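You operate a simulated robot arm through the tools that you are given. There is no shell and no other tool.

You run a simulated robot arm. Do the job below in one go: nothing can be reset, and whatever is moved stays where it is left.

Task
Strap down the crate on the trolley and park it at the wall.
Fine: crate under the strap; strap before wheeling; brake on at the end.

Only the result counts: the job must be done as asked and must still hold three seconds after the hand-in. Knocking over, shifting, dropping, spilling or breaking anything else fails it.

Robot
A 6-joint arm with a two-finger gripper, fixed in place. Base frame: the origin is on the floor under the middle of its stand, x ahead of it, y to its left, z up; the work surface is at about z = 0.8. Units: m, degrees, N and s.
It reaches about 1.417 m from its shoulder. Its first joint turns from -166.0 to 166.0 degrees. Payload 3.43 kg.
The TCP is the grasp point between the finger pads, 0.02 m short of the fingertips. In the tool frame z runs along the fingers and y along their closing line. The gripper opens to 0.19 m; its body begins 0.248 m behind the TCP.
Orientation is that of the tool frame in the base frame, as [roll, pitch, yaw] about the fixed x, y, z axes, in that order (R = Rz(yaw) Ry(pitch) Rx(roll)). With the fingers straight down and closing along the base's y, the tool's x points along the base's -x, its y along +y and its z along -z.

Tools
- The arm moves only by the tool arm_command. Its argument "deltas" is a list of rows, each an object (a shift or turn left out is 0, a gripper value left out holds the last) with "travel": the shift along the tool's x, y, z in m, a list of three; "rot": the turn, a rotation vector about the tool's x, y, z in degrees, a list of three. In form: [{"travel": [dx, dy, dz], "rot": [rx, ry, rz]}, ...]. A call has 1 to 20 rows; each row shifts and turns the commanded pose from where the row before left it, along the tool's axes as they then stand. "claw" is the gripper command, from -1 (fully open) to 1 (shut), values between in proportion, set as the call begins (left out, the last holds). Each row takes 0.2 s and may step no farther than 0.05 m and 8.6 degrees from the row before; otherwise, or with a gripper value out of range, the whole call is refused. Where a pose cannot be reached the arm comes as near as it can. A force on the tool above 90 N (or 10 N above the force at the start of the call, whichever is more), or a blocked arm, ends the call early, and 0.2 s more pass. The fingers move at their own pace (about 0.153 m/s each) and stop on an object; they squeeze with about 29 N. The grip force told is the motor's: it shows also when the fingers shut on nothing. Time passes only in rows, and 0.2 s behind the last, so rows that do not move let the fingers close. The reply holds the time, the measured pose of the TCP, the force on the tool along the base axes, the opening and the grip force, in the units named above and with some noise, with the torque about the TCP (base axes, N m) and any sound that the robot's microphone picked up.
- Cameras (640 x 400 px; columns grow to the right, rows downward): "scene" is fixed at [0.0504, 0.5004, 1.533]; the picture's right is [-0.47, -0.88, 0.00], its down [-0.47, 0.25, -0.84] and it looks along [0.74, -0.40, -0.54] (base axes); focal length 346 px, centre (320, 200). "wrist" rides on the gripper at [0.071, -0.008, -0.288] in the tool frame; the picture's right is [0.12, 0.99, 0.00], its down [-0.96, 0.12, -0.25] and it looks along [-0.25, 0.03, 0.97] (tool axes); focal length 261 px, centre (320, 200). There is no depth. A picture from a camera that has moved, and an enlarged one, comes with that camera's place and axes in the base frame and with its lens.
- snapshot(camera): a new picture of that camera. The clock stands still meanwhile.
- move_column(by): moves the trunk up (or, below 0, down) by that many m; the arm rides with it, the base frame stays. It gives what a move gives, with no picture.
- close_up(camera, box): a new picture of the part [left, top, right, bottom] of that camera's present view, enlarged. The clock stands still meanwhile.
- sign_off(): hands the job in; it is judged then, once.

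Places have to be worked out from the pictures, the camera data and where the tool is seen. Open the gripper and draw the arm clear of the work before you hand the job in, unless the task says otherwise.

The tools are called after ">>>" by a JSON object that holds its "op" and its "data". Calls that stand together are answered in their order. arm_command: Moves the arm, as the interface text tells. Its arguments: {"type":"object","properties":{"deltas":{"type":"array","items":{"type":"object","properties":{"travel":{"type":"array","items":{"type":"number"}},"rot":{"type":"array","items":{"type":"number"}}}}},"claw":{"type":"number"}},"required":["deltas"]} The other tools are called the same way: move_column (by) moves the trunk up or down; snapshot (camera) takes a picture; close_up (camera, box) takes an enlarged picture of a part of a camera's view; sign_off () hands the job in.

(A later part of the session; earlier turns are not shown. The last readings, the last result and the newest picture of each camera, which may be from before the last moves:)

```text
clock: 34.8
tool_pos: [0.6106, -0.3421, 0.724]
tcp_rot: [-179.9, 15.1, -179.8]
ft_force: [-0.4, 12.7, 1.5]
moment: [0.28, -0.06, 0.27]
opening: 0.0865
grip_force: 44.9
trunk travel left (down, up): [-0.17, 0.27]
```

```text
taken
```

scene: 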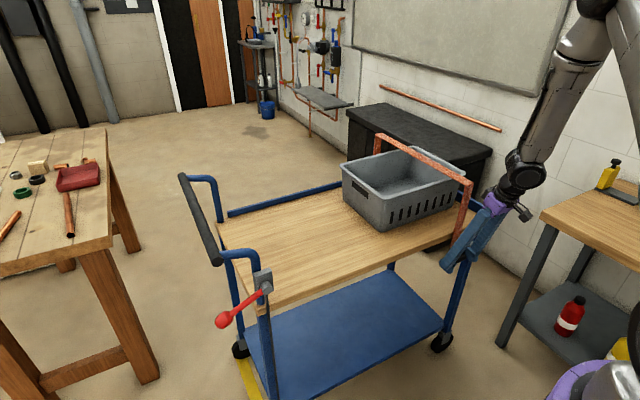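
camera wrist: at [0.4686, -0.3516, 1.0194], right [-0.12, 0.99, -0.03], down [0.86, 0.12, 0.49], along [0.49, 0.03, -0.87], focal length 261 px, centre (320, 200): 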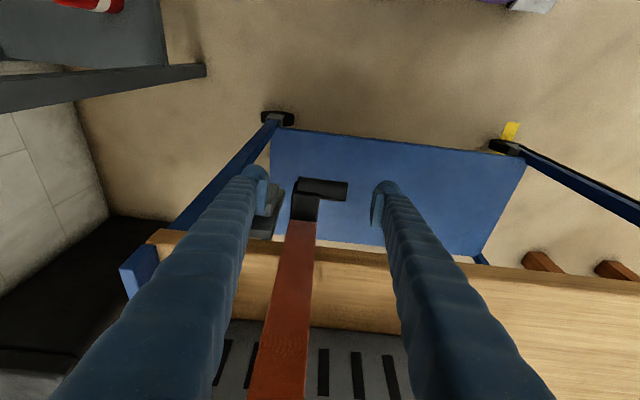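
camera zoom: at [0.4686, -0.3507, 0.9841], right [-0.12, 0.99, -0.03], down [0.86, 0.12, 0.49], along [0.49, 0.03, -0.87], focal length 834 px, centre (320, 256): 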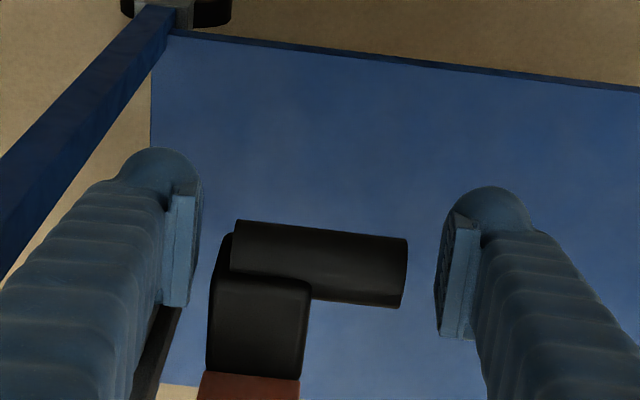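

The fingers stopped at 0.0865 with about 13 N sideways, so they hold the handle (a bit wider than it looks) and it has hardly moved in y. I try a 1 cm pull downward and read the reaction.

>>> {"op": "arm_command", "data": {"deltas": [{"travel": [0.0013, 0, 0.0048]}, {"travel": [0.0013, 0, 0.0048]}]}}

>>> {"op": "close_up", "data": {"camera": "wrist", "box": [220, 120, 420, 245]}}

```text
clock: 35.4
tool_pos: [0.6125, -0.3426, 0.715]
tcp_rot: [-179.9, 15.1, -179.9]
ft_force: [5.3, 7.9, 2.4]
moment: [0.54, 0.06, 0.12]
opening: 0.0866
grip_force: 45.1
trunk travel left (down, up): [-0.17, 0.27]
```

```text
3.20 times, centred on (320, 182) of wrist
camera zoom: at [0.4684, -0.3503, 0.9743], right [-0.12, 0.99, -0.03], down [0.86, 0.12, 0.49], along [0.49, 0.03, -0.87], focal length 834 px, centre (320, 256)
```

zoom: 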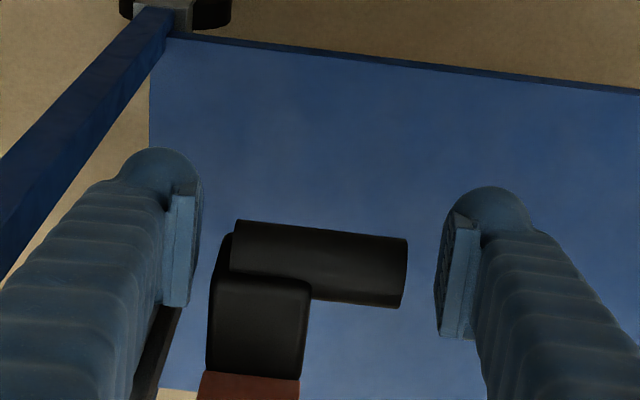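

The handle kept its place between the pads while the gripper moved 9 mm down, so it follows the pull with little force. I check in the scene picture how the strap reacts.

>>> {"op": "close_up", "data": {"camera": "scene", "box": [340, 120, 532, 290]}}

```text
2.35 times, centred on (436, 205) of scene
camera zoom: at [0.0504, 0.5004, 1.533], right [-0.47, -0.88, 0.0], down [-0.47, 0.25, -0.84], along [0.74, -0.4, -0.54], focal length 813 px, centre (47, 188)
```

zoom: 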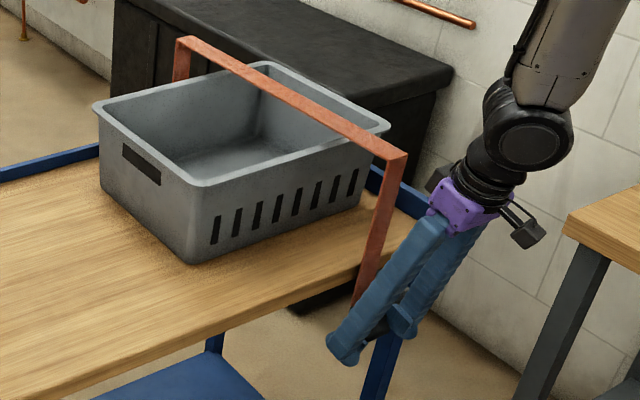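

The whole hoop came down about 9 mm along with the handle, so pulling down draws the strap onto the crate. I keep pulling slowly by another 2.4 cm and watch force and sound.

>>> {"op": "arm_command", "data": {"deltas": [{"travel": [0.00155, 0, 0.0058]}, {"travel": [0.00155, 0, 0.0058]}, {"travel": [0.00155, 0, 0.0058]}, {"travel": [0.00155, 0, 0.0058]}]}}

>>> {"op": "close_up", "data": {"camera": "scene", "box": [340, 120, 532, 290]}}

>>> {"op": "close_up", "data": {"camera": "wrist", "box": [220, 120, 420, 245]}}

```text
clock: 36.4
tool_pos: [0.6116, -0.3419, 0.6907]
tcp_rot: [-179.8, 15.0, -179.9]
ft_force: [7.5, 20.2, 3.6]
moment: [0.67, 0.22, -0.09]
opening: 0.0868
grip_force: 44.6
trunk travel left (down, up): [-0.17, 0.27]
```

```text
2.35 times, centred on (436, 205) of scene
camera zoom: at [0.0504, 0.5004, 1.533], right [-0.47, -0.88, 0.0], down [-0.47, 0.25, -0.84], along [0.74, -0.4, -0.54], focal length 813 px, centre (47, 188)
```

zoom: 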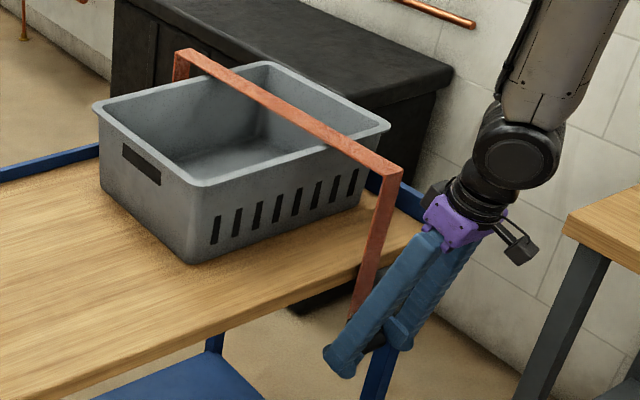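

```text
3.20 times, centred on (320, 182) of wrist
camera zoom: at [0.4686, -0.3506, 0.95], right [-0.12, 0.99, -0.03], down [0.86, 0.12, 0.49], along [0.49, 0.03, -0.87], focal length 834 px, centre (320, 256)
```

zoom: 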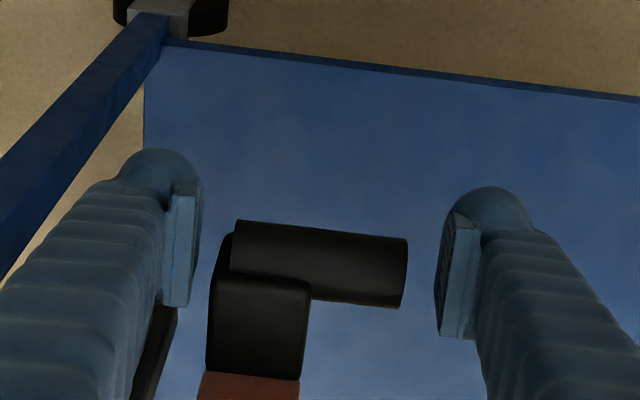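

The strap is now about 33 mm lower and close to the crate's rim. I continue in finer steps until it meets resistance or clicks.

>>> {"op": "arm_command", "data": {"deltas": [{"travel": [0.0008, 0, 0.0029]}, {"travel": [0.0008, 0, 0.0029]}, {"travel": [0.0008, 0, 0.0029]}]}}

>>> {"op": "close_up", "data": {"camera": "scene", "box": [340, 120, 532, 290]}}

```text
clock: 37.2
tool_pos: [0.6113, -0.3427, 0.6845]
tcp_rot: [-179.8, 15.2, -179.9]
ft_force: [1.3, 25.7, 35.6]
moment: [0.71, -0.16, 0.31]
opening: 0.0867
grip_force: 45.2
trunk travel left (down, up): [-0.17, 0.27]
```

```text
2.35 times, centred on (436, 205) of scene
camera zoom: at [0.0504, 0.5004, 1.533], right [-0.47, -0.88, 0.0], down [-0.47, 0.25, -0.84], along [0.74, -0.4, -0.54], focal length 813 px, centre (47, 188)
```

zoom: 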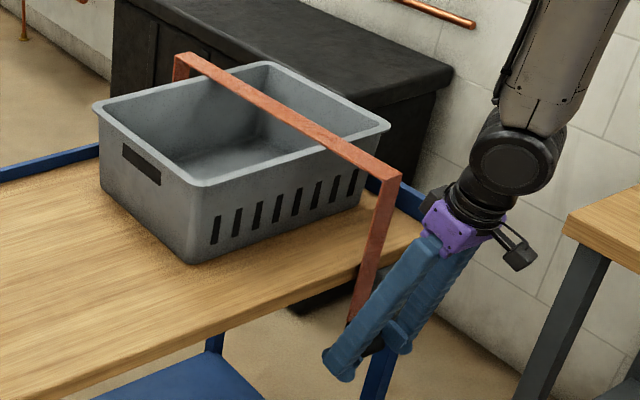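

Resistance rose to 36 N vertically at z≈0.6845 with the strap about 40 mm lower: it is down on the crate or at its stop, with no click so far. I look at the buckle and the strap/crate contact closely.

>>> {"op": "close_up", "data": {"camera": "wrist", "box": [220, 120, 420, 245]}}

>>> {"op": "close_up", "data": {"camera": "scene", "box": [420, 170, 500, 280]}}

>>> {"op": "close_up", "data": {"camera": "scene", "box": [380, 125, 476, 190]}}

```text
3.20 times, centred on (320, 182) of wrist
camera zoom: at [0.4676, -0.35, 0.9427], right [-0.12, 0.99, -0.03], down [0.86, 0.12, 0.49], along [0.49, 0.03, -0.87], focal length 834 px, centre (320, 256)
```

zoom: 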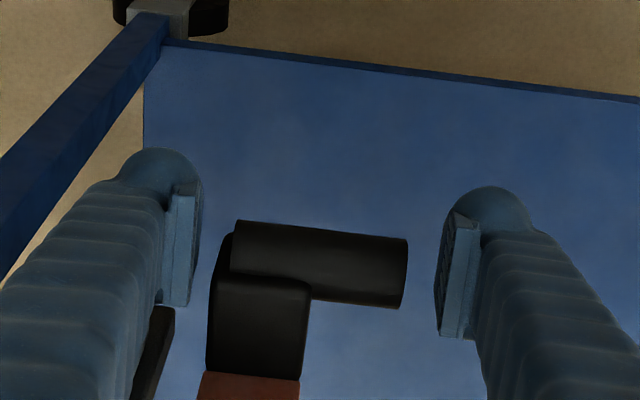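

```text
3.64 times, centred on (460, 225) of scene
camera zoom: at [0.0504, 0.5004, 1.533], right [-0.47, -0.88, 0.0], down [-0.47, 0.25, -0.84], along [0.74, -0.4, -0.54], focal length 1256 px, centre (-189, 109)
```

zoom: 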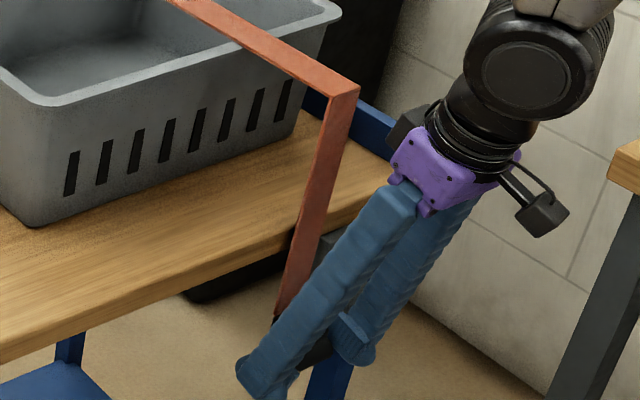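

```text
6.15 times, centred on (428, 158) of scene
camera zoom: at [0.0504, 0.5004, 1.533], right [-0.47, -0.88, 0.0], down [-0.47, 0.25, -0.84], along [0.74, -0.4, -0.54], focal length 2126 px, centre (-345, 462)
```

zoom: 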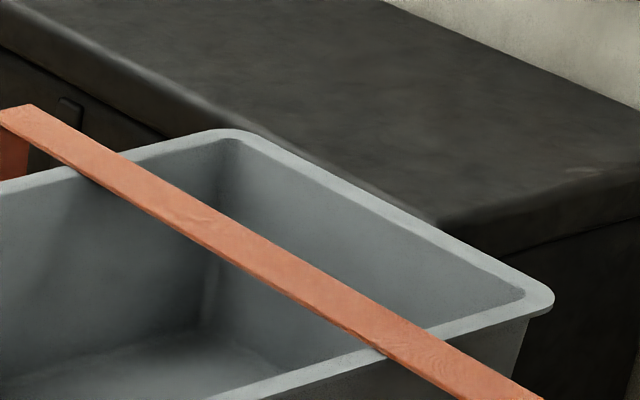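

The strap now lies on the crate's rim. With the handle held at this level (below the catch), I test a small 1 cm shift toward -y, toward the catch, to see whether it is free that way.

>>> {"op": "arm_command", "data": {"deltas": [{"travel": [0, -0.005, 0]}, {"travel": [0, -0.005, 0]}]}}

>>> {"op": "close_up", "data": {"camera": "wrist", "box": [220, 120, 420, 245]}}

```text
clock: 37.8
tool_pos: [0.6116, -0.344, 0.6831]
tcp_rot: [179.7, 15.5, -179.5]
ft_force: [-10.1, 16.3, 27.3]
moment: [1.65, -0.86, 0.67]
opening: 0.0868
grip_force: 45.1
trunk travel left (down, up): [-0.17, 0.27]
stopped in row 2: the force on the tool passed its limit at 95 N (the readings are from after the stop); the commanded pose is now the measured one
```

```text
3.20 times, centred on (320, 182) of wrist
camera zoom: at [0.4668, -0.3538, 0.9411], right [-0.13, 0.99, -0.03], down [0.86, 0.12, 0.5], along [0.5, 0.04, -0.87], focal length 834 px, centre (320, 256)
```

zoom: 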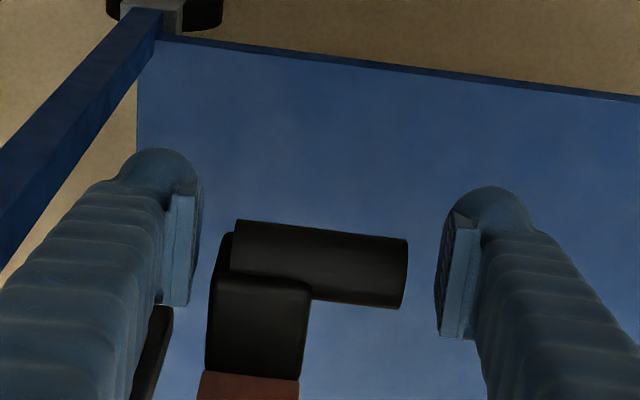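

It is rigid sideways, so the strap only slides vertically. I go back to pulling straight down a few mm with more force to seek the latch's click.

>>> {"op": "arm_command", "data": {"deltas": [{"travel": [0.0005, 0, 0.0019]}, {"travel": [0.0005, 0, 0.0019]}]}}

```text
clock: 38.4
tool_pos: [0.6121, -0.3421, 0.6773]
tcp_rot: [179.8, 15.6, -179.4]
ft_force: [-0.8, 39.2, 41.9]
moment: [0.83, -0.3, 0.56]
opening: 0.0861
grip_force: 44.7
trunk travel left (down, up): [-0.17, 0.27]
```

z reads 0.677 now with 42 N. I check whether the handle slipped in the grip or followed.

>>> {"op": "close_up", "data": {"camera": "wrist", "box": [220, 120, 420, 245]}}

>>> {"op": "close_up", "data": {"camera": "scene", "box": [340, 120, 532, 290]}}

>>> {"op": "close_up", "data": {"camera": "scene", "box": [380, 125, 476, 190]}}

```text
3.20 times, centred on (320, 182) of wrist
camera zoom: at [0.4673, -0.3537, 0.9362], right [-0.13, 0.99, -0.03], down [0.86, 0.12, 0.5], along [0.5, 0.04, -0.87], focal length 834 px, centre (320, 256)
```

zoom: 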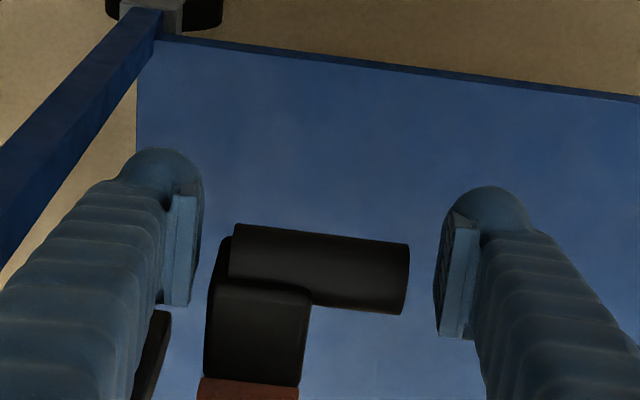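

```text
2.35 times, centred on (436, 205) of scene
camera zoom: at [0.0504, 0.5004, 1.533], right [-0.47, -0.88, 0.0], down [-0.47, 0.25, -0.84], along [0.74, -0.4, -0.54], focal length 813 px, centre (47, 188)
```

zoom: 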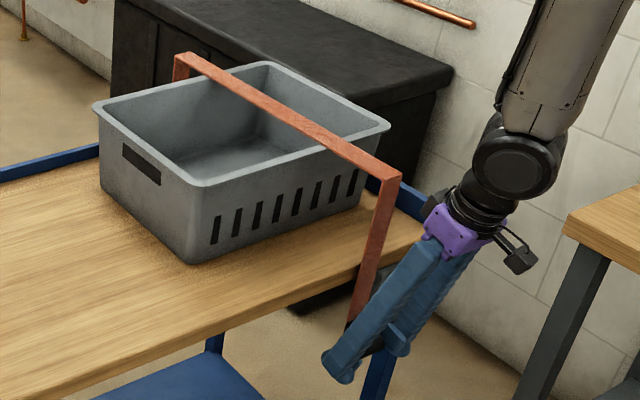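

```text
6.15 times, centred on (428, 158) of scene
camera zoom: at [0.0504, 0.5004, 1.533], right [-0.47, -0.88, 0.0], down [-0.47, 0.25, -0.84], along [0.74, -0.4, -0.54], focal length 2126 px, centre (-345, 462)
```

zoom: 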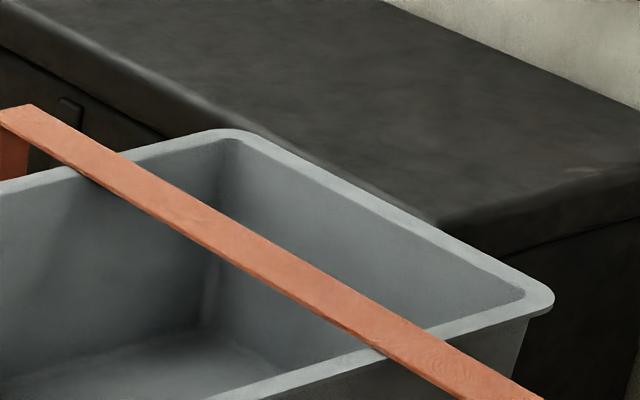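

The strap itself has stopped (the handle slipped a few mm in the grip), so it is fully down on the crate. I open the fingers to see if it stays down by itself.

>>> {"op": "arm_command", "data": {"deltas": [{"travel": [0, 0, 0]}, {"travel": [0, 0, 0]}, {"travel": [0, 0, 0]}], "claw": -0.3}}

>>> {"op": "close_up", "data": {"camera": "wrist", "box": [220, 120, 420, 245]}}

>>> {"op": "close_up", "data": {"camera": "scene", "box": [340, 120, 532, 290]}}

```text
clock: 39.1
tool_pos: [0.6115, -0.3453, 0.6766]
tcp_rot: [179.7, 15.3, -179.7]
ft_force: [0.5, 0.3, 0.2]
moment: [-0.01, 0.03, 0.01]
opening: 0.1236
grip_force: 0.0
trunk travel left (down, up): [-0.17, 0.27]
```

```text
3.20 times, centred on (320, 182) of wrist
camera zoom: at [0.4679, -0.3566, 0.9344], right [-0.12, 0.99, -0.03], down [0.86, 0.12, 0.49], along [0.49, 0.04, -0.87], focal length 834 px, centre (320, 256)
```

zoom: 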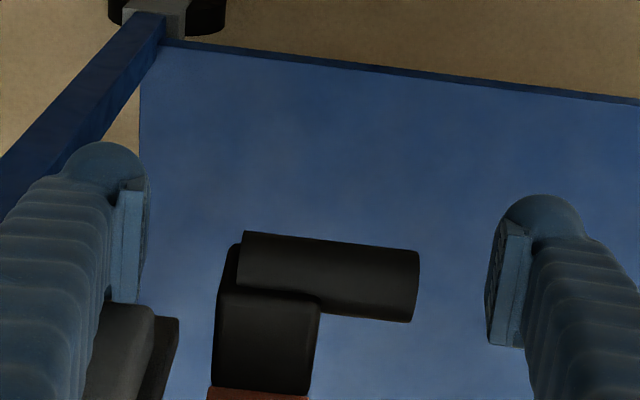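

```text
2.35 times, centred on (436, 205) of scene
camera zoom: at [0.0504, 0.5004, 1.533], right [-0.47, -0.88, 0.0], down [-0.47, 0.25, -0.84], along [0.74, -0.4, -0.54], focal length 813 px, centre (47, 188)
```

zoom: 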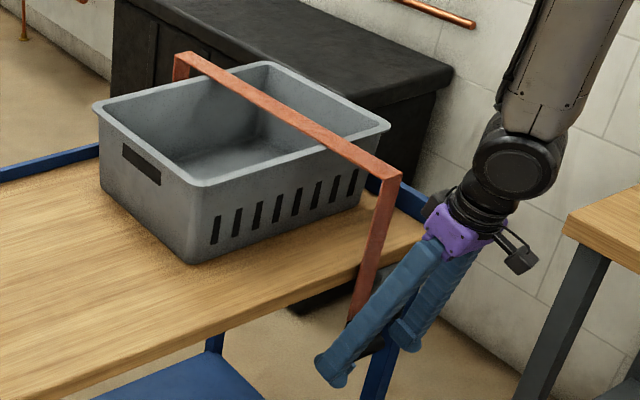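

The strap stays down on the crate after release. I rise with the trunk to get a free view of the buckle and the grey catch and see whether anything there still has to be locked.

>>> {"op": "move_column", "data": {"by": 0.2}}

>>> {"op": "close_up", "data": {"camera": "wrist", "box": [220, 120, 420, 245]}}

>>> {"op": "close_up", "data": {"camera": "scene", "box": [430, 220, 494, 270]}}

>>> {"op": "close_up", "data": {"camera": "scene", "box": [340, 120, 532, 290]}}

```text
clock: 41.3
tool_pos: [0.6113, -0.3452, 0.8754]
tcp_rot: [179.6, 15.3, -179.6]
ft_force: [-0.3, -0.2, 0.5]
moment: [-0.01, 0.01, -0.04]
opening: 0.1234
grip_force: 0.2
trunk travel left (down, up): [-0.37, 0.07]
```

```text
3.20 times, centred on (320, 182) of wrist
camera zoom: at [0.4683, -0.3561, 1.1343], right [-0.12, 0.99, -0.03], down [0.86, 0.12, 0.49], along [0.49, 0.04, -0.87], focal length 834 px, centre (320, 256)
```

zoom: 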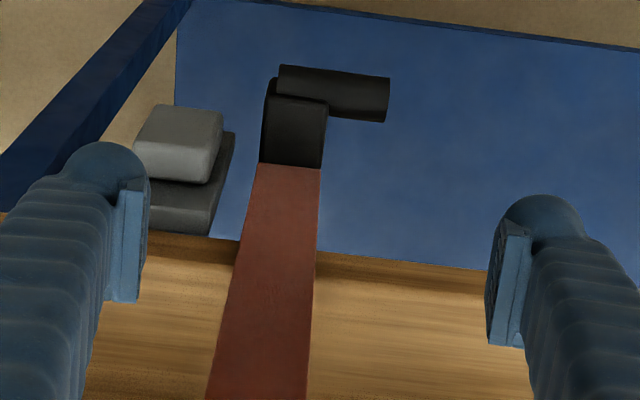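

```text
8.00 times, centred on (462, 245) of scene
camera zoom: at [0.0504, 0.5004, 1.533], right [-0.47, -0.88, 0.0], down [-0.47, 0.25, -0.84], along [0.74, -0.4, -0.54], focal length 2764 px, centre (-816, -160)
```

zoom: 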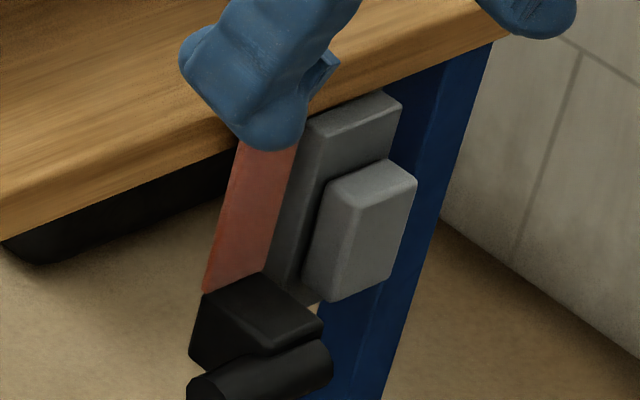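

```text
2.35 times, centred on (436, 205) of scene
camera zoom: at [0.0504, 0.5004, 1.533], right [-0.47, -0.88, 0.0], down [-0.47, 0.25, -0.84], along [0.74, -0.4, -0.54], focal length 813 px, centre (47, 188)
```

zoom: 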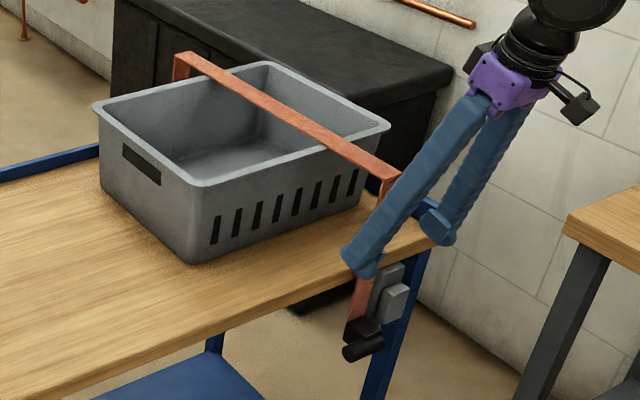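

The hoop has stayed 40 mm lower, its handle now hanging below the grey body. To learn whether it is really locked or only held by friction, I re-grip the handle and try a very small lift.

>>> {"op": "move_column", "data": {"by": -0.193}}

>>> {"op": "arm_command", "data": {"deltas": [{"travel": [0, 0.003, 0]}, {"travel": [0, 0, 0]}, {"travel": [0, 0, 0]}], "claw": 1}}

>>> {"op": "close_up", "data": {"camera": "wrist", "box": [220, 120, 420, 245]}}

```text
clock: 43.4
tool_pos: [0.6123, -0.3449, 0.6826]
tcp_rot: [179.8, 15.4, -179.6]
ft_force: [0.0, 0.5, 0.6]
moment: [0.05, -0.03, -0.03]
opening: 0.1236
grip_force: 0.1
trunk travel left (down, up): [-0.177, 0.263]
```

```text
clock: 44.2
tool_pos: [0.6113, -0.3427, 0.683]
tcp_rot: [179.6, 15.4, -179.7]
ft_force: [0.1, -4.1, 1.3]
moment: [-0.04, -0.01, -0.14]
opening: 0.0867
grip_force: 44.9
trunk travel left (down, up): [-0.177, 0.263]
```

```text
3.20 times, centred on (320, 182) of wrist
camera zoom: at [0.4679, -0.3531, 0.9416], right [-0.12, 0.99, -0.03], down [0.86, 0.12, 0.49], along [0.49, 0.04, -0.87], focal length 834 px, centre (320, 256)
```

zoom: 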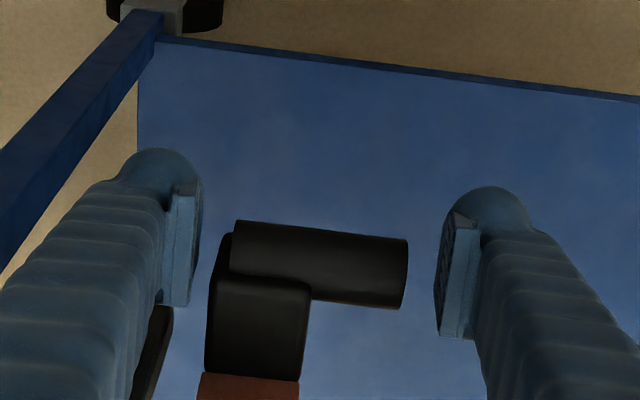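

Re-gripped with little side load. I lift 3 mm and read the force.

>>> {"op": "arm_command", "data": {"deltas": [{"travel": [-0.0004, 0, -0.00145]}, {"travel": [-0.0004, 0, -0.00145]}, {"travel": [0, 0, 0]}]}}

>>> {"op": "close_up", "data": {"camera": "wrist", "box": [220, 120, 420, 245]}}

```text
clock: 45.0
tool_pos: [0.6119, -0.3424, 0.6833]
tcp_rot: [179.6, 15.1, -179.6]
ft_force: [6.1, -3.9, -37.7]
moment: [-0.09, 0.23, -0.21]
opening: 0.0864
grip_force: 44.9
trunk travel left (down, up): [-0.177, 0.263]
```

```text
3.20 times, centred on (320, 182) of wrist
camera zoom: at [0.469, -0.3536, 0.9425], right [-0.12, 0.99, -0.02], down [0.86, 0.12, 0.49], along [0.49, 0.04, -0.87], focal length 834 px, centre (320, 256)
```

zoom: 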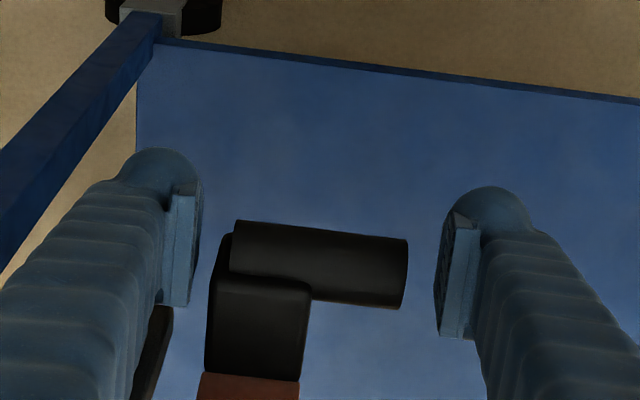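

The lift meets 38 N without movement, so the strap has latched and holds. I undo the lift, open the fingers and rise clear.

>>> {"op": "arm_command", "data": {"deltas": [{"travel": [0.0008, 0, 0.0029]}, {"travel": [0, 0, 0]}]}}

>>> {"op": "arm_command", "data": {"deltas": [{"travel": [0, -0.0015, 0]}, {"travel": [0, 0, 0]}, {"travel": [0, 0, 0]}], "claw": -0.3}}

>>> {"op": "move_column", "data": {"by": 0.25}}

>>> {"op": "snapshot", "data": {"camera": "wrist"}}

>>> {"op": "snapshot", "data": {"camera": "scene"}}

```text
clock: 45.6
tool_pos: [0.6119, -0.3425, 0.6836]
tcp_rot: [179.7, 15.2, -179.7]
ft_force: [-1.9, 3.6, -8.7]
moment: [0.61, 0.11, -0.12]
opening: 0.0867
grip_force: 44.8
trunk travel left (down, up): [-0.177, 0.263]
```

```text
clock: 46.4
tool_pos: [0.6115, -0.3428, 0.683]
tcp_rot: [179.7, 15.2, -179.5]
ft_force: [0.7, 0.2, -0.1]
moment: [0.02, 0.0, -0.04]
opening: 0.1239
grip_force: 0.4
trunk travel left (down, up): [-0.177, 0.263]
```

```text
clock: 49.0
tool_pos: [0.6118, -0.3447, 0.9329]
tcp_rot: [179.7, 15.3, -179.6]
ft_force: [0.3, 0.3, 1.4]
moment: [0.0, -0.05, -0.01]
opening: 0.1238
grip_force: 0.1
trunk travel left (down, up): [-0.427, 0.013]
```

```text
taken
camera wrist: at [0.468, -0.3547, 1.1912], right [-0.12, 0.99, -0.03], down [0.86, 0.12, 0.49], along [0.49, 0.04, -0.87], focal length 261 px, centre (320, 200)
```

wrist: 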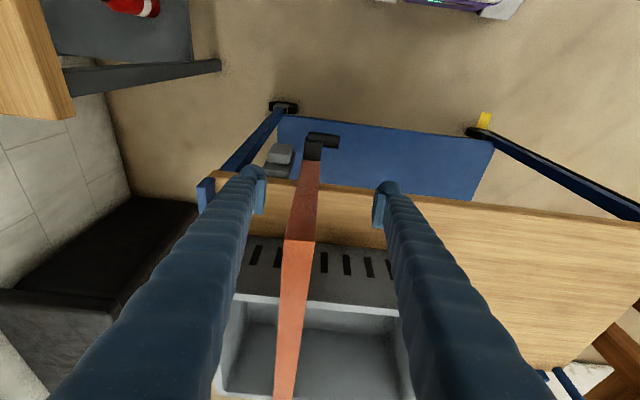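

```text
taken
```

scene: 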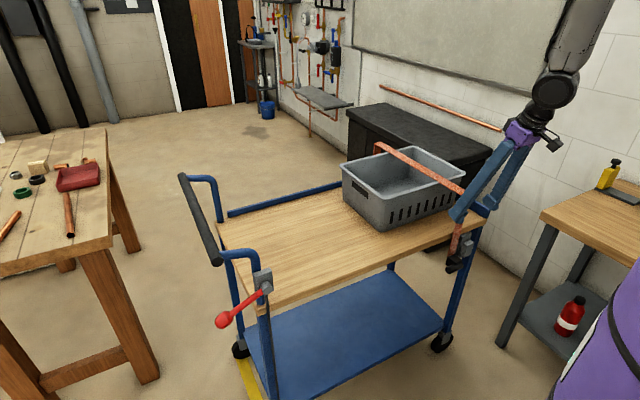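

The strap holds and the crate is secured. I level the tool, lift, and go over the lane toward the wall to look at the space between the bench and the cabinet before wheeling.

>>> {"op": "arm_command", "data": {"deltas": [{"travel": [0, 0.02, -0.03]}, {"rot": [0, 7.6, 0]}, {"rot": [0, 7.6, 0]}, {"travel": [0, 0, -0.045]}, {"travel": [0, 0, -0.045]}, {"travel": [0, 0, -0.045]}, {"travel": [0, 0, -0.045]}, {"travel": [0, 0, -0.045]}, {"travel": [-0.04, -0.025, 0]}, {"travel": [-0.04, -0.025, 0]}, {"travel": [-0.04, -0.025, 0]}, {"travel": [-0.04, -0.025, 0]}, {"travel": [-0.04, -0.025, 0]}, {"travel": [-0.04, -0.025, 0]}]}}

>>> {"op": "snapshot", "data": {"camera": "wrist"}}

>>> {"op": "close_up", "data": {"camera": "scene", "box": [340, 120, 532, 290]}}

```text
clock: 52.0
tool_pos: [0.7661, -0.4838, 1.2077]
tcp_rot: [-179.5, 16.7, -179.2]
ft_force: [0.3, 0.1, 0.4]
moment: [0.09, 0.01, 0.02]
opening: 0.1237
grip_force: 0.1
out of reach, approached as far as the arm can: row 2, 3, 9, 10, 11, 12, 13, 14
trunk travel left (down, up): [-0.427, 0.013]
```

```text
taken
camera wrist: at [0.6163, -0.4918, 1.4621], right [-0.13, 0.99, -0.04], down [0.85, 0.13, 0.51], along [0.51, 0.03, -0.86], focal length 261 px, centre (320, 200)
```

wrist: 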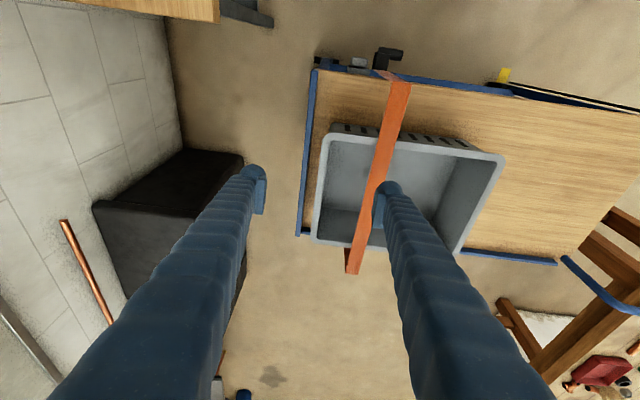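

```text
2.35 times, centred on (436, 205) of scene
camera zoom: at [0.0504, 0.5004, 1.533], right [-0.47, -0.88, 0.0], down [-0.47, 0.25, -0.84], along [0.74, -0.4, -0.54], focal length 813 px, centre (47, 188)
```

zoom: 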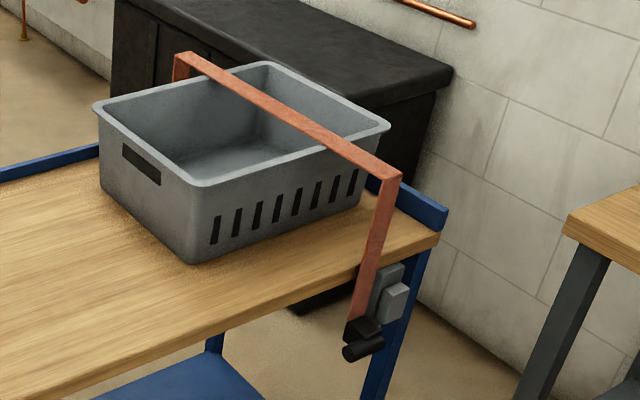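

The lane between the bench and cabinet is clear, with bare floor to the wall. The tool stayed tilted 16.7°, so I level it here where there is more room.

>>> {"op": "arm_command", "data": {"deltas": [{"rot": [-0.5, 5.6, 0]}, {"rot": [0, 5.6, 0]}, {"rot": [0, 5.5, 0]}]}}

>>> {"op": "snapshot", "data": {"camera": "wrist"}}

```text
clock: 52.8
tool_pos: [0.7659, -0.4822, 1.2069]
tcp_rot: [-179.3, 16.7, -179.3]
ft_force: [-0.1, 0.7, -0.1]
moment: [0.0, 0.03, 0.04]
opening: 0.1234
grip_force: 0.0
out of reach, approached as far as the arm can: row 1, 2, 3
trunk travel left (down, up): [-0.427, 0.013]
```

```text
taken
camera wrist: at [0.6158, -0.4904, 1.4626], right [-0.13, 0.99, -0.04], down [0.85, 0.13, 0.51], along [0.51, 0.03, -0.86], focal length 261 px, centre (320, 200)
```

wrist: 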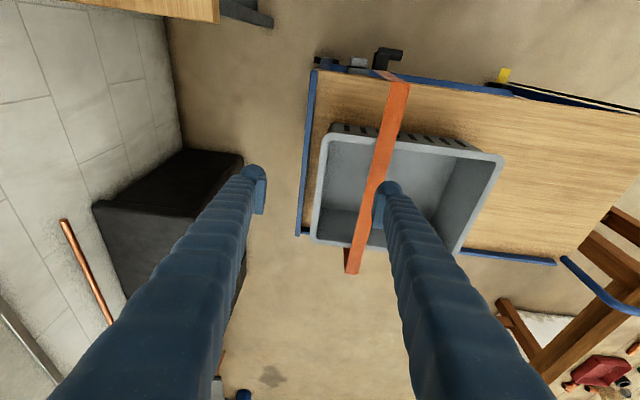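

It will not level in this spot, so some joint is at its limit here. I carry the tilted tool over toward the middle of the trolley and try to level there.

>>> {"op": "arm_command", "data": {"deltas": [{"travel": [-0.0096, 0.042, 0.0029]}, {"travel": [-0.0096, 0.042, 0.0029]}, {"travel": [-0.0096, 0.042, 0.0029]}, {"travel": [-0.0096, 0.042, 0.0029]}, {"travel": [-0.0096, 0.042, 0.0029]}, {"travel": [-0.0096, 0.042, 0.0029]}, {"travel": [-0.0096, 0.042, 0.0029]}, {"travel": [-0.0096, 0.042, 0.0029]}, {"travel": [-0.0096, 0.042, 0.0029]}, {"rot": [0, 5.5, 0]}, {"rot": [0, 5.5, 0]}, {"rot": [0, 5.5, 0]}]}}

```text
clock: 55.4
tool_pos: [0.806, -0.1263, 1.1638]
tcp_rot: [176.1, 14.4, -179.0]
ft_force: [0.1, 0.8, 1.0]
moment: [-0.03, -0.07, -0.03]
opening: 0.1238
grip_force: 0.0
out of reach, approached as far as the arm can: row 3, 4, 5, 6, 7, 8, 9, 10, 11, 12
trunk travel left (down, up): [-0.427, 0.013]
```

Still limited. I look at the arm's shape to understand which joint is stuck.

>>> {"op": "snapshot", "data": {"camera": "scene"}}

>>> {"op": "arm_command", "data": {"deltas": [{"travel": [-0.03, 0, 0.02]}, {"travel": [-0.03, 0, 0.02]}]}}

```text
taken
```

scene: 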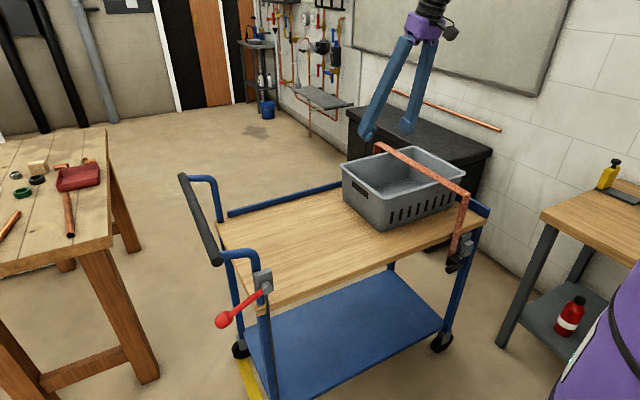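

```text
clock: 56.0
tool_pos: [0.8713, -0.1236, 1.1357]
tcp_rot: [175.5, 14.9, -179.2]
ft_force: [0.3, 0.2, -0.8]
moment: [0.0, 0.04, 0.02]
opening: 0.1237
grip_force: 0.1
out of reach, approached as far as the arm can: row 2
trunk travel left (down, up): [-0.427, 0.013]
```

I test which rotations are free: first a small roll, to get the wrist off what looks like a singular alignment.

>>> {"op": "arm_command", "data": {"deltas": [{"rot": [8, 0, 0]}, {"travel": [0, 0, 0]}]}}

>>> {"op": "arm_command", "data": {"deltas": [{"rot": [0, 0, 8]}, {"travel": [0, 0, 0]}]}}

```text
clock: 56.6
tool_pos: [0.8711, -0.124, 1.1373]
tcp_rot: [175.4, 14.9, -179.2]
ft_force: [-0.5, 1.3, 0.4]
moment: [0.01, 0.01, 0.01]
opening: 0.1235
grip_force: 0.0
out of reach, approached as far as the arm can: row 1
trunk travel left (down, up): [-0.427, 0.013]
```

```text
clock: 57.2
tool_pos: [0.8712, -0.1243, 1.1369]
tcp_rot: [173.3, 14.1, 172.5]
ft_force: [0.7, -0.4, -0.4]
moment: [0.0, 0.04, 0.0]
opening: 0.1234
grip_force: 0.1
trunk travel left (down, up): [-0.427, 0.013]
```

Roll in that direction is blocked, yaw is free. I try the opposite roll.

>>> {"op": "arm_command", "data": {"deltas": [{"rot": [-8, 0, 0]}, {"travel": [0, 0, 0]}]}}

>>> {"op": "arm_command", "data": {"deltas": [{"rot": [0, 6, 0]}, {"travel": [0, 0, 0]}]}}

```text
clock: 57.8
tool_pos: [0.8709, -0.1235, 1.1373]
tcp_rot: [165.2, 14.1, 172.7]
ft_force: [0.2, 0.2, 0.1]
moment: [0.04, -0.07, 0.04]
opening: 0.1234
grip_force: 0.1
trunk travel left (down, up): [-0.427, 0.013]
```

```text
clock: 58.4
tool_pos: [0.8702, -0.1226, 1.1383]
tcp_rot: [165.6, 8.4, 174.2]
ft_force: [-0.3, 0.6, -0.4]
moment: [-0.18, -0.05, -0.02]
opening: 0.1237
grip_force: 0.1
trunk travel left (down, up): [-0.427, 0.013]
```

Going around works: with roll at 165.6 the pitch dropped to 8.4. I continue the pitch past level and then bring roll back.

>>> {"op": "arm_command", "data": {"deltas": [{"rot": [0, 6, 0]}, {"rot": [0, 6, 0]}, {"rot": [0, 0, -6]}, {"travel": [0, 0, 0]}]}}

>>> {"op": "arm_command", "data": {"deltas": [{"rot": [5, 0, 0]}, {"travel": [0, 0, 0]}]}}

```text
clock: 59.4
tool_pos: [0.8667, -0.1184, 1.1329]
tcp_rot: [164.5, -1.3, -177.2]
ft_force: [0.0, -0.3, -0.3]
moment: [-0.01, 0.01, 0.0]
opening: 0.1234
grip_force: 0.0
out of reach, approached as far as the arm can: row 2, 3
trunk travel left (down, up): [-0.427, 0.013]
```

```text
clock: 60.0
tool_pos: [0.8666, -0.1176, 1.135]
tcp_rot: [164.6, -1.1, -177.2]
ft_force: [-0.7, -0.7, 0.3]
moment: [0.03, -0.05, -0.02]
opening: 0.1235
grip_force: 0.1
out of reach, approached as far as the arm can: row 1
trunk travel left (down, up): [-0.427, 0.013]
```

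Level is blocked by a wrist-branch issue: the wrist crossed its straight-line singularity when I tilted at the buckle. I retrace to an outward tilt in the arm's own plane so I can cross back straight through it.

>>> {"op": "arm_command", "data": {"deltas": [{"rot": [0, -6, 0]}, {"rot": [0, -6, 0]}, {"rot": [0, -6, 0]}, {"rot": [0, -6, 0]}, {"rot": [0, -4, 0]}, {"travel": [0, 0, 0]}]}}

>>> {"op": "arm_command", "data": {"deltas": [{"rot": [6, 0, 0]}, {"rot": [6, 0, 0]}, {"rot": [5, 0, 0]}, {"travel": [0, 0, 0]}]}}

```text
clock: 61.4
tool_pos: [0.8678, -0.1199, 1.1344]
tcp_rot: [162.8, 25.7, 174.7]
ft_force: [0.7, -0.2, -0.6]
moment: [-0.01, 0.04, 0.01]
opening: 0.1231
grip_force: 0.0
trunk travel left (down, up): [-0.427, 0.013]
```

```text
clock: 62.4
tool_pos: [0.8673, -0.119, 1.134]
tcp_rot: [179.8, 25.7, 174.9]
ft_force: [-0.6, 0.4, 0.2]
moment: [-0.05, -0.04, -0.03]
opening: 0.1233
grip_force: 0.1
trunk travel left (down, up): [-0.427, 0.013]
```

The tool now leans 25.7° outward almost exactly in the arm's plane. I rotate straight back toward level through that plane.

>>> {"op": "arm_command", "data": {"deltas": [{"rot": [0, 5, 0]}, {"rot": [0, 5, 0]}, {"rot": [0, 5, 0]}, {"rot": [0, 5, 0]}, {"rot": [0, 5, 0]}, {"travel": [0, 0, 0]}]}}

```text
clock: 63.8
tool_pos: [0.8358, -0.1304, 1.1099]
tcp_rot: [174.0, 11.5, 175.3]
ft_force: [-0.2, 1.1, 0.2]
moment: [-0.14, 0.0, -0.04]
opening: 0.1235
grip_force: 0.0
out of reach, approached as far as the arm can: row 1, 2, 3, 4, 5
trunk travel left (down, up): [-0.427, 0.013]
```

The limits fit a forearm-roll joint stuck on the flipped wrist branch, with the forearm itself leaning about 28°. I need to start from a larger outward tilt (about 45°) and then cross back; first go around to that tilt.

>>> {"op": "arm_command", "data": {"deltas": [{"rot": [-7, 0, 0]}, {"rot": [-7, 0, 0]}, {"rot": [0, -7, 0]}, {"rot": [0, -7, 0]}, {"rot": [0, -7, 0]}, {"rot": [0, -7, 0]}, {"rot": [0, -7, 0]}, {"travel": [0, 0, 0]}]}}

```text
clock: 65.6
tool_pos: [0.8363, -0.1311, 1.1104]
tcp_rot: [152.2, 43.9, 159.3]
ft_force: [0.9, 0.5, -0.5]
moment: [-0.02, 0.0, -0.03]
opening: 0.1236
grip_force: 0.0
trunk travel left (down, up): [-0.427, 0.013]
```

Tilt is about 50° at azimuth +16°. I roll back 19.5° to lie in the arm's plane (azimuth about -9°).

>>> {"op": "arm_command", "data": {"deltas": [{"rot": [6.5, 0, 0]}, {"rot": [6.5, 0, 0]}, {"rot": [6.5, 0, 0]}, {"travel": [0, 0, 0]}]}}

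```text
clock: 66.6
tool_pos: [0.8364, -0.1314, 1.1102]
tcp_rot: [171.8, 43.9, 159.2]
ft_force: [-0.1, 0.4, -0.3]
moment: [-0.12, 0.03, -0.03]
opening: 0.1236
grip_force: 0.0
trunk travel left (down, up): [-0.427, 0.013]
```

Azimuth is now -9.1°, matching the arm's plane. I trim the tool's spin so the rotation axis is square to that plane, then rotate back by 5° steps through the crossing.

>>> {"op": "arm_command", "data": {"deltas": [{"rot": [0, 0, -8.5]}, {"rot": [0, 5, 0]}, {"rot": [0, 5, 0]}, {"travel": [0, 0, 0]}]}}

>>> {"op": "arm_command", "data": {"deltas": [{"rot": [0, 5, 0]}, {"travel": [0, 0, 0]}]}}

```text
clock: 67.6
tool_pos: [0.8353, -0.1325, 1.1093]
tcp_rot: [179.9, 34.4, 171.1]
ft_force: [0.0, 0.7, 0.5]
moment: [-0.03, -0.03, -0.02]
opening: 0.1235
grip_force: 0.0
trunk travel left (down, up): [-0.427, 0.013]
```

```text
clock: 68.2
tool_pos: [0.8355, -0.1317, 1.1093]
tcp_rot: [179.9, 29.5, 171.1]
ft_force: [0.5, 0.5, -0.3]
moment: [0.02, 0.01, -0.07]
opening: 0.1237
grip_force: 0.0
trunk travel left (down, up): [-0.427, 0.013]
```

No complaint so far at 29.5°. I continue in small steps.

>>> {"op": "arm_command", "data": {"deltas": [{"rot": [0, 4, 0]}, {"travel": [0, 0, 0]}]}}

>>> {"op": "arm_command", "data": {"deltas": [{"rot": [0, 4, 0]}, {"travel": [0, 0, 0]}]}}

>>> {"op": "arm_command", "data": {"deltas": [{"rot": [0, 4, 0]}, {"travel": [0, 0, 0]}]}}

```text
clock: 68.8
tool_pos: [0.8359, -0.1314, 1.11]
tcp_rot: [-179.9, 25.4, 171.1]
ft_force: [0.3, 0.4, -0.5]
moment: [-0.03, -0.04, -0.01]
opening: 0.1235
grip_force: 0.1
trunk travel left (down, up): [-0.427, 0.013]
```

```text
clock: 69.4
tool_pos: [0.8362, -0.1314, 1.1097]
tcp_rot: [-180.0, 21.5, 171.1]
ft_force: [0.7, 0.6, 0.2]
moment: [0.02, 0.01, 0.0]
opening: 0.1233
grip_force: 0.0
trunk travel left (down, up): [-0.427, 0.013]
```

```text
clock: 70.0
tool_pos: [0.8358, -0.1315, 1.1116]
tcp_rot: [179.9, 17.6, 171.2]
ft_force: [-0.2, 0.0, -0.3]
moment: [-0.03, 0.0, 0.0]
opening: 0.1232
grip_force: 0.1
trunk travel left (down, up): [-0.427, 0.013]
```

The crossing succeeded: pitch is down to 17.6° with no deviation. I continue all the way to level and set the yaw back to 180°.

>>> {"op": "arm_command", "data": {"deltas": [{"rot": [0, 6, 0]}, {"rot": [0, 6, 0]}, {"rot": [0, 5.6, 0]}, {"rot": [0, 0, -8.8]}, {"travel": [0, 0, 0]}]}}

```text
refused: row 4 steps farther than a row can; nothing moved
```

>>> {"op": "arm_command", "data": {"deltas": [{"rot": [0, 6, 0]}, {"rot": [0, 6, 0]}, {"rot": [0, 5.6, 0]}, {"rot": [0, 0, -4.4]}, {"rot": [0, 0, -4.4]}, {"travel": [0, 0, 0]}]}}

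```text
clock: 71.4
tool_pos: [0.8349, -0.1323, 1.1089]
tcp_rot: [180.0, -0.1, 180.0]
ft_force: [-0.3, -0.1, 0.1]
moment: [-0.01, -0.04, 0.01]
opening: 0.1235
grip_force: 0.1
trunk travel left (down, up): [-0.427, 0.013]
```

Level again at (0.835,-0.132,1.109). Now I go over the handle bar (y≈0.432, z≈1.0) at its middle, x≈0.90, staying above it for now.

>>> {"op": "arm_command", "data": {"deltas": [{"travel": [0, 0, -0.035]}, {"travel": [0, 0, -0.035]}, {"travel": [-0.0054, 0.047, 0]}, {"travel": [-0.0054, 0.047, 0]}, {"travel": [-0.0054, 0.047, 0]}, {"travel": [-0.0054, 0.047, 0]}, {"travel": [-0.0054, 0.047, 0]}, {"travel": [-0.0054, 0.047, 0]}, {"travel": [-0.0054, 0.047, 0]}, {"travel": [-0.0054, 0.047, 0]}, {"travel": [-0.0054, 0.047, 0]}, {"travel": [-0.0054, 0.047, 0]}, {"travel": [-0.0054, 0.047, 0]}, {"travel": [-0.0054, 0.047, 0]}, {"travel": [0, 0, 0]}]}}

>>> {"op": "snapshot", "data": {"camera": "wrist"}}

>>> {"op": "snapshot", "data": {"camera": "scene"}}

```text
clock: 74.6
tool_pos: [0.9003, 0.4334, 1.1816]
tcp_rot: [179.9, 0.1, 180.0]
ft_force: [-0.7, -1.3, 0.2]
moment: [0.02, -0.07, -0.01]
opening: 0.1237
grip_force: 0.0
trunk travel left (down, up): [-0.427, 0.013]
```

```text
taken
camera wrist: at [0.8302, 0.4246, 1.4693], right [-0.12, 0.99, 0.0], down [0.96, 0.11, 0.25], along [0.25, 0.03, -0.97], focal length 261 px, centre (320, 200)
```

wrist: 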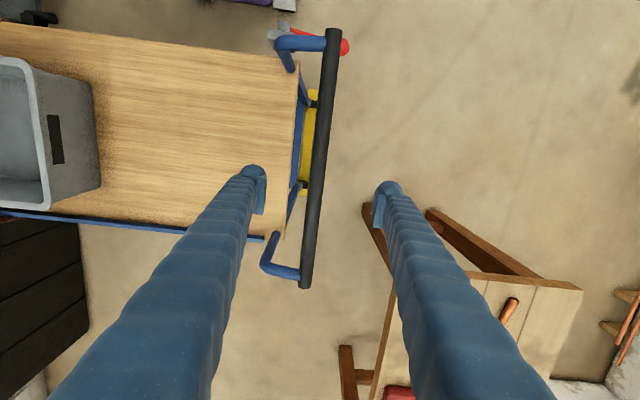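

```text
taken
```

scene: 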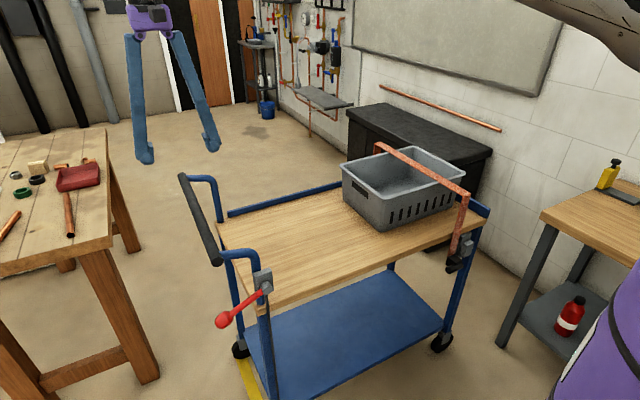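

The bar lies at y≈0.43 under the gripper. I lower to z≈0.997, close on the bar and then test with a tiny push whether the brake is on.

>>> {"op": "arm_command", "data": {"deltas": [{"travel": [0, -0.002, 0.046]}, {"travel": [0, 0, 0.046]}, {"travel": [0, 0, 0.046]}, {"travel": [0, 0, 0.046]}, {"travel": [0, 0, 0]}]}}

>>> {"op": "close_up", "data": {"camera": "scene", "box": [120, 80, 320, 300]}}

>>> {"op": "snapshot", "data": {"camera": "wrist"}}

```text
clock: 75.8
tool_pos: [0.9015, 0.4299, 0.9989]
tcp_rot: [179.9, -0.1, -180.0]
ft_force: [-0.4, 0.6, -0.3]
moment: [-0.02, -0.03, -0.01]
opening: 0.1234
grip_force: 0.0
trunk travel left (down, up): [-0.427, 0.013]
```

```text
1.82 times, centred on (220, 190) of scene
camera zoom: at [0.0504, 0.5004, 1.533], right [-0.47, -0.88, 0.0], down [-0.47, 0.25, -0.84], along [0.74, -0.4, -0.54], focal length 628 px, centre (502, 218)
```

zoom: 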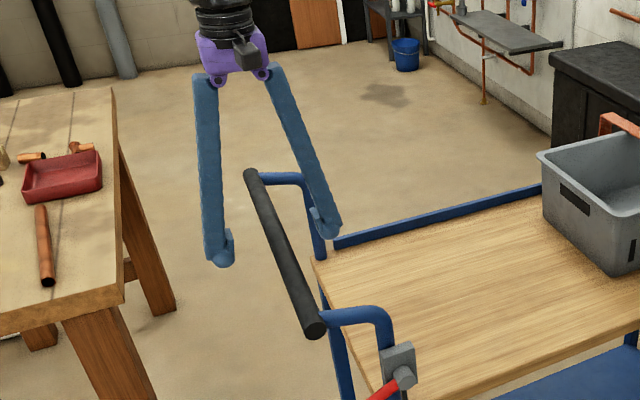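

```text
taken
camera wrist: at [0.832, 0.4216, 1.286], right [-0.12, 0.99, 0.0], down [0.96, 0.11, 0.25], along [0.24, 0.03, -0.97], focal length 261 px, centre (320, 200)
```

wrist: 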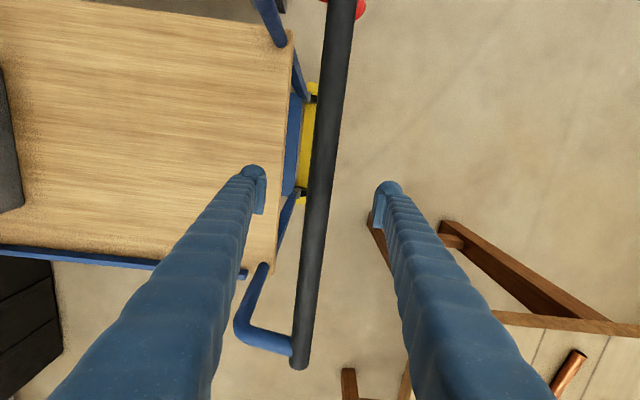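

The bar is centred between the fingers. I close on it.

>>> {"op": "arm_command", "data": {"deltas": [{"travel": [0, 0, 0]}, {"travel": [0, 0, 0]}, {"travel": [0, 0, 0]}], "claw": 1}}

>>> {"op": "arm_command", "data": {"deltas": [{"travel": [0, -0.004, 0]}, {"travel": [0, -0.004, 0]}, {"travel": [0, 0, 0]}]}}

```text
clock: 76.6
tool_pos: [0.9023, 0.4309, 0.9979]
tcp_rot: [-179.9, -0.2, -180.0]
ft_force: [-2.1, -4.9, 1.7]
moment: [-0.04, 0.16, 0.12]
opening: 0.024
grip_force: 44.7
trunk travel left (down, up): [-0.427, 0.013]
```

```text
clock: 77.4
tool_pos: [0.9014, 0.4286, 0.998]
tcp_rot: [179.8, 0.0, -180.0]
ft_force: [-1.3, 34.1, 3.1]
moment: [0.16, 0.16, -0.22]
opening: 0.0236
grip_force: 45.3
trunk travel left (down, up): [-0.427, 0.013]
```

The bar resists 34 N with only 2 mm give, so the brake is on with the red lever in its present position (about 25° below horizontal). I undo the push, release the bar and rise.

>>> {"op": "arm_command", "data": {"deltas": [{"travel": [0, 0.004, 0]}, {"travel": [0, 0.004, 0]}, {"travel": [0, 0, 0]}]}}

>>> {"op": "arm_command", "data": {"deltas": [{"travel": [0, 0, 0]}, {"travel": [0, 0, 0]}, {"travel": [0, 0, 0]}, {"travel": [0, 0, -0.045]}, {"travel": [0, 0, -0.045]}, {"travel": [0, 0, -0.045]}, {"travel": [0, 0, -0.045]}, {"travel": [0, 0, 0]}], "claw": -0.26}}

>>> {"op": "close_up", "data": {"camera": "scene", "box": [200, 250, 296, 340]}}

```text
clock: 78.2
tool_pos: [0.9023, 0.4282, 0.9977]
tcp_rot: [-180.0, 0.1, 179.9]
ft_force: [7.7, 0.2, 21.6]
moment: [-0.2, 0.15, 0.33]
opening: 0.0237
grip_force: 45.1
trunk travel left (down, up): [-0.427, 0.013]
```

```text
clock: 80.0
tool_pos: [0.9034, 0.4305, 1.1734]
tcp_rot: [-179.9, -0.2, 179.9]
ft_force: [1.1, -0.2, 0.0]
moment: [0.01, 0.03, 0.03]
opening: 0.1198
grip_force: 0.0
trunk travel left (down, up): [-0.427, 0.013]
```

```text
4.44 times, centred on (248, 295) of scene
camera zoom: at [0.0504, 0.5004, 1.533], right [-0.47, -0.88, 0.0], down [-0.47, 0.25, -0.84], along [0.74, -0.4, -0.54], focal length 1535 px, centre (640, -222)
```

zoom: 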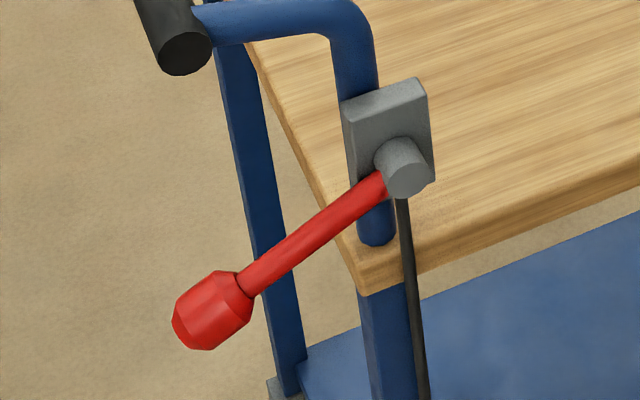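

The lever's hub is near (0.632,0.332,0.896) and the knob near (0.637,0.446,0.843). I plan to pinch the knob along x, coming from the handle side with the tool tilted 40° toward -y; first turn and tilt here, well above the bar.

>>> {"op": "arm_command", "data": {"deltas": [{"rot": [0, 0, 8.2]}, {"rot": [0, 0, 8.2]}, {"rot": [0, 0, 8.2]}, {"rot": [0, 0, 8.2]}, {"rot": [0, 0, 8.2]}, {"rot": [0, 0, 8.2]}, {"rot": [0, 0, 8.2]}, {"rot": [0, 0, 8.2]}, {"rot": [0, 0, 8.2]}, {"rot": [0, 0, 8.2]}, {"rot": [0, 0, 8]}, {"rot": [0, -8, 0]}, {"rot": [0, -8, 0]}, {"rot": [0, -8, 0]}, {"rot": [0, -8, 0]}, {"rot": [0, -8, 0]}, {"travel": [0, 0, 0]}]}}

```text
clock: 83.6
tool_pos: [0.7933, 0.3803, 1.1668]
tcp_rot: [-179.9, 40.1, 90.2]
ft_force: [-0.8, 1.5, -0.9]
moment: [-0.24, -0.12, 0.1]
opening: 0.1198
grip_force: 0.1
out of reach, approached as far as the arm can: row 12, 13, 14, 15, 16
trunk travel left (down, up): [-0.427, 0.013]
```

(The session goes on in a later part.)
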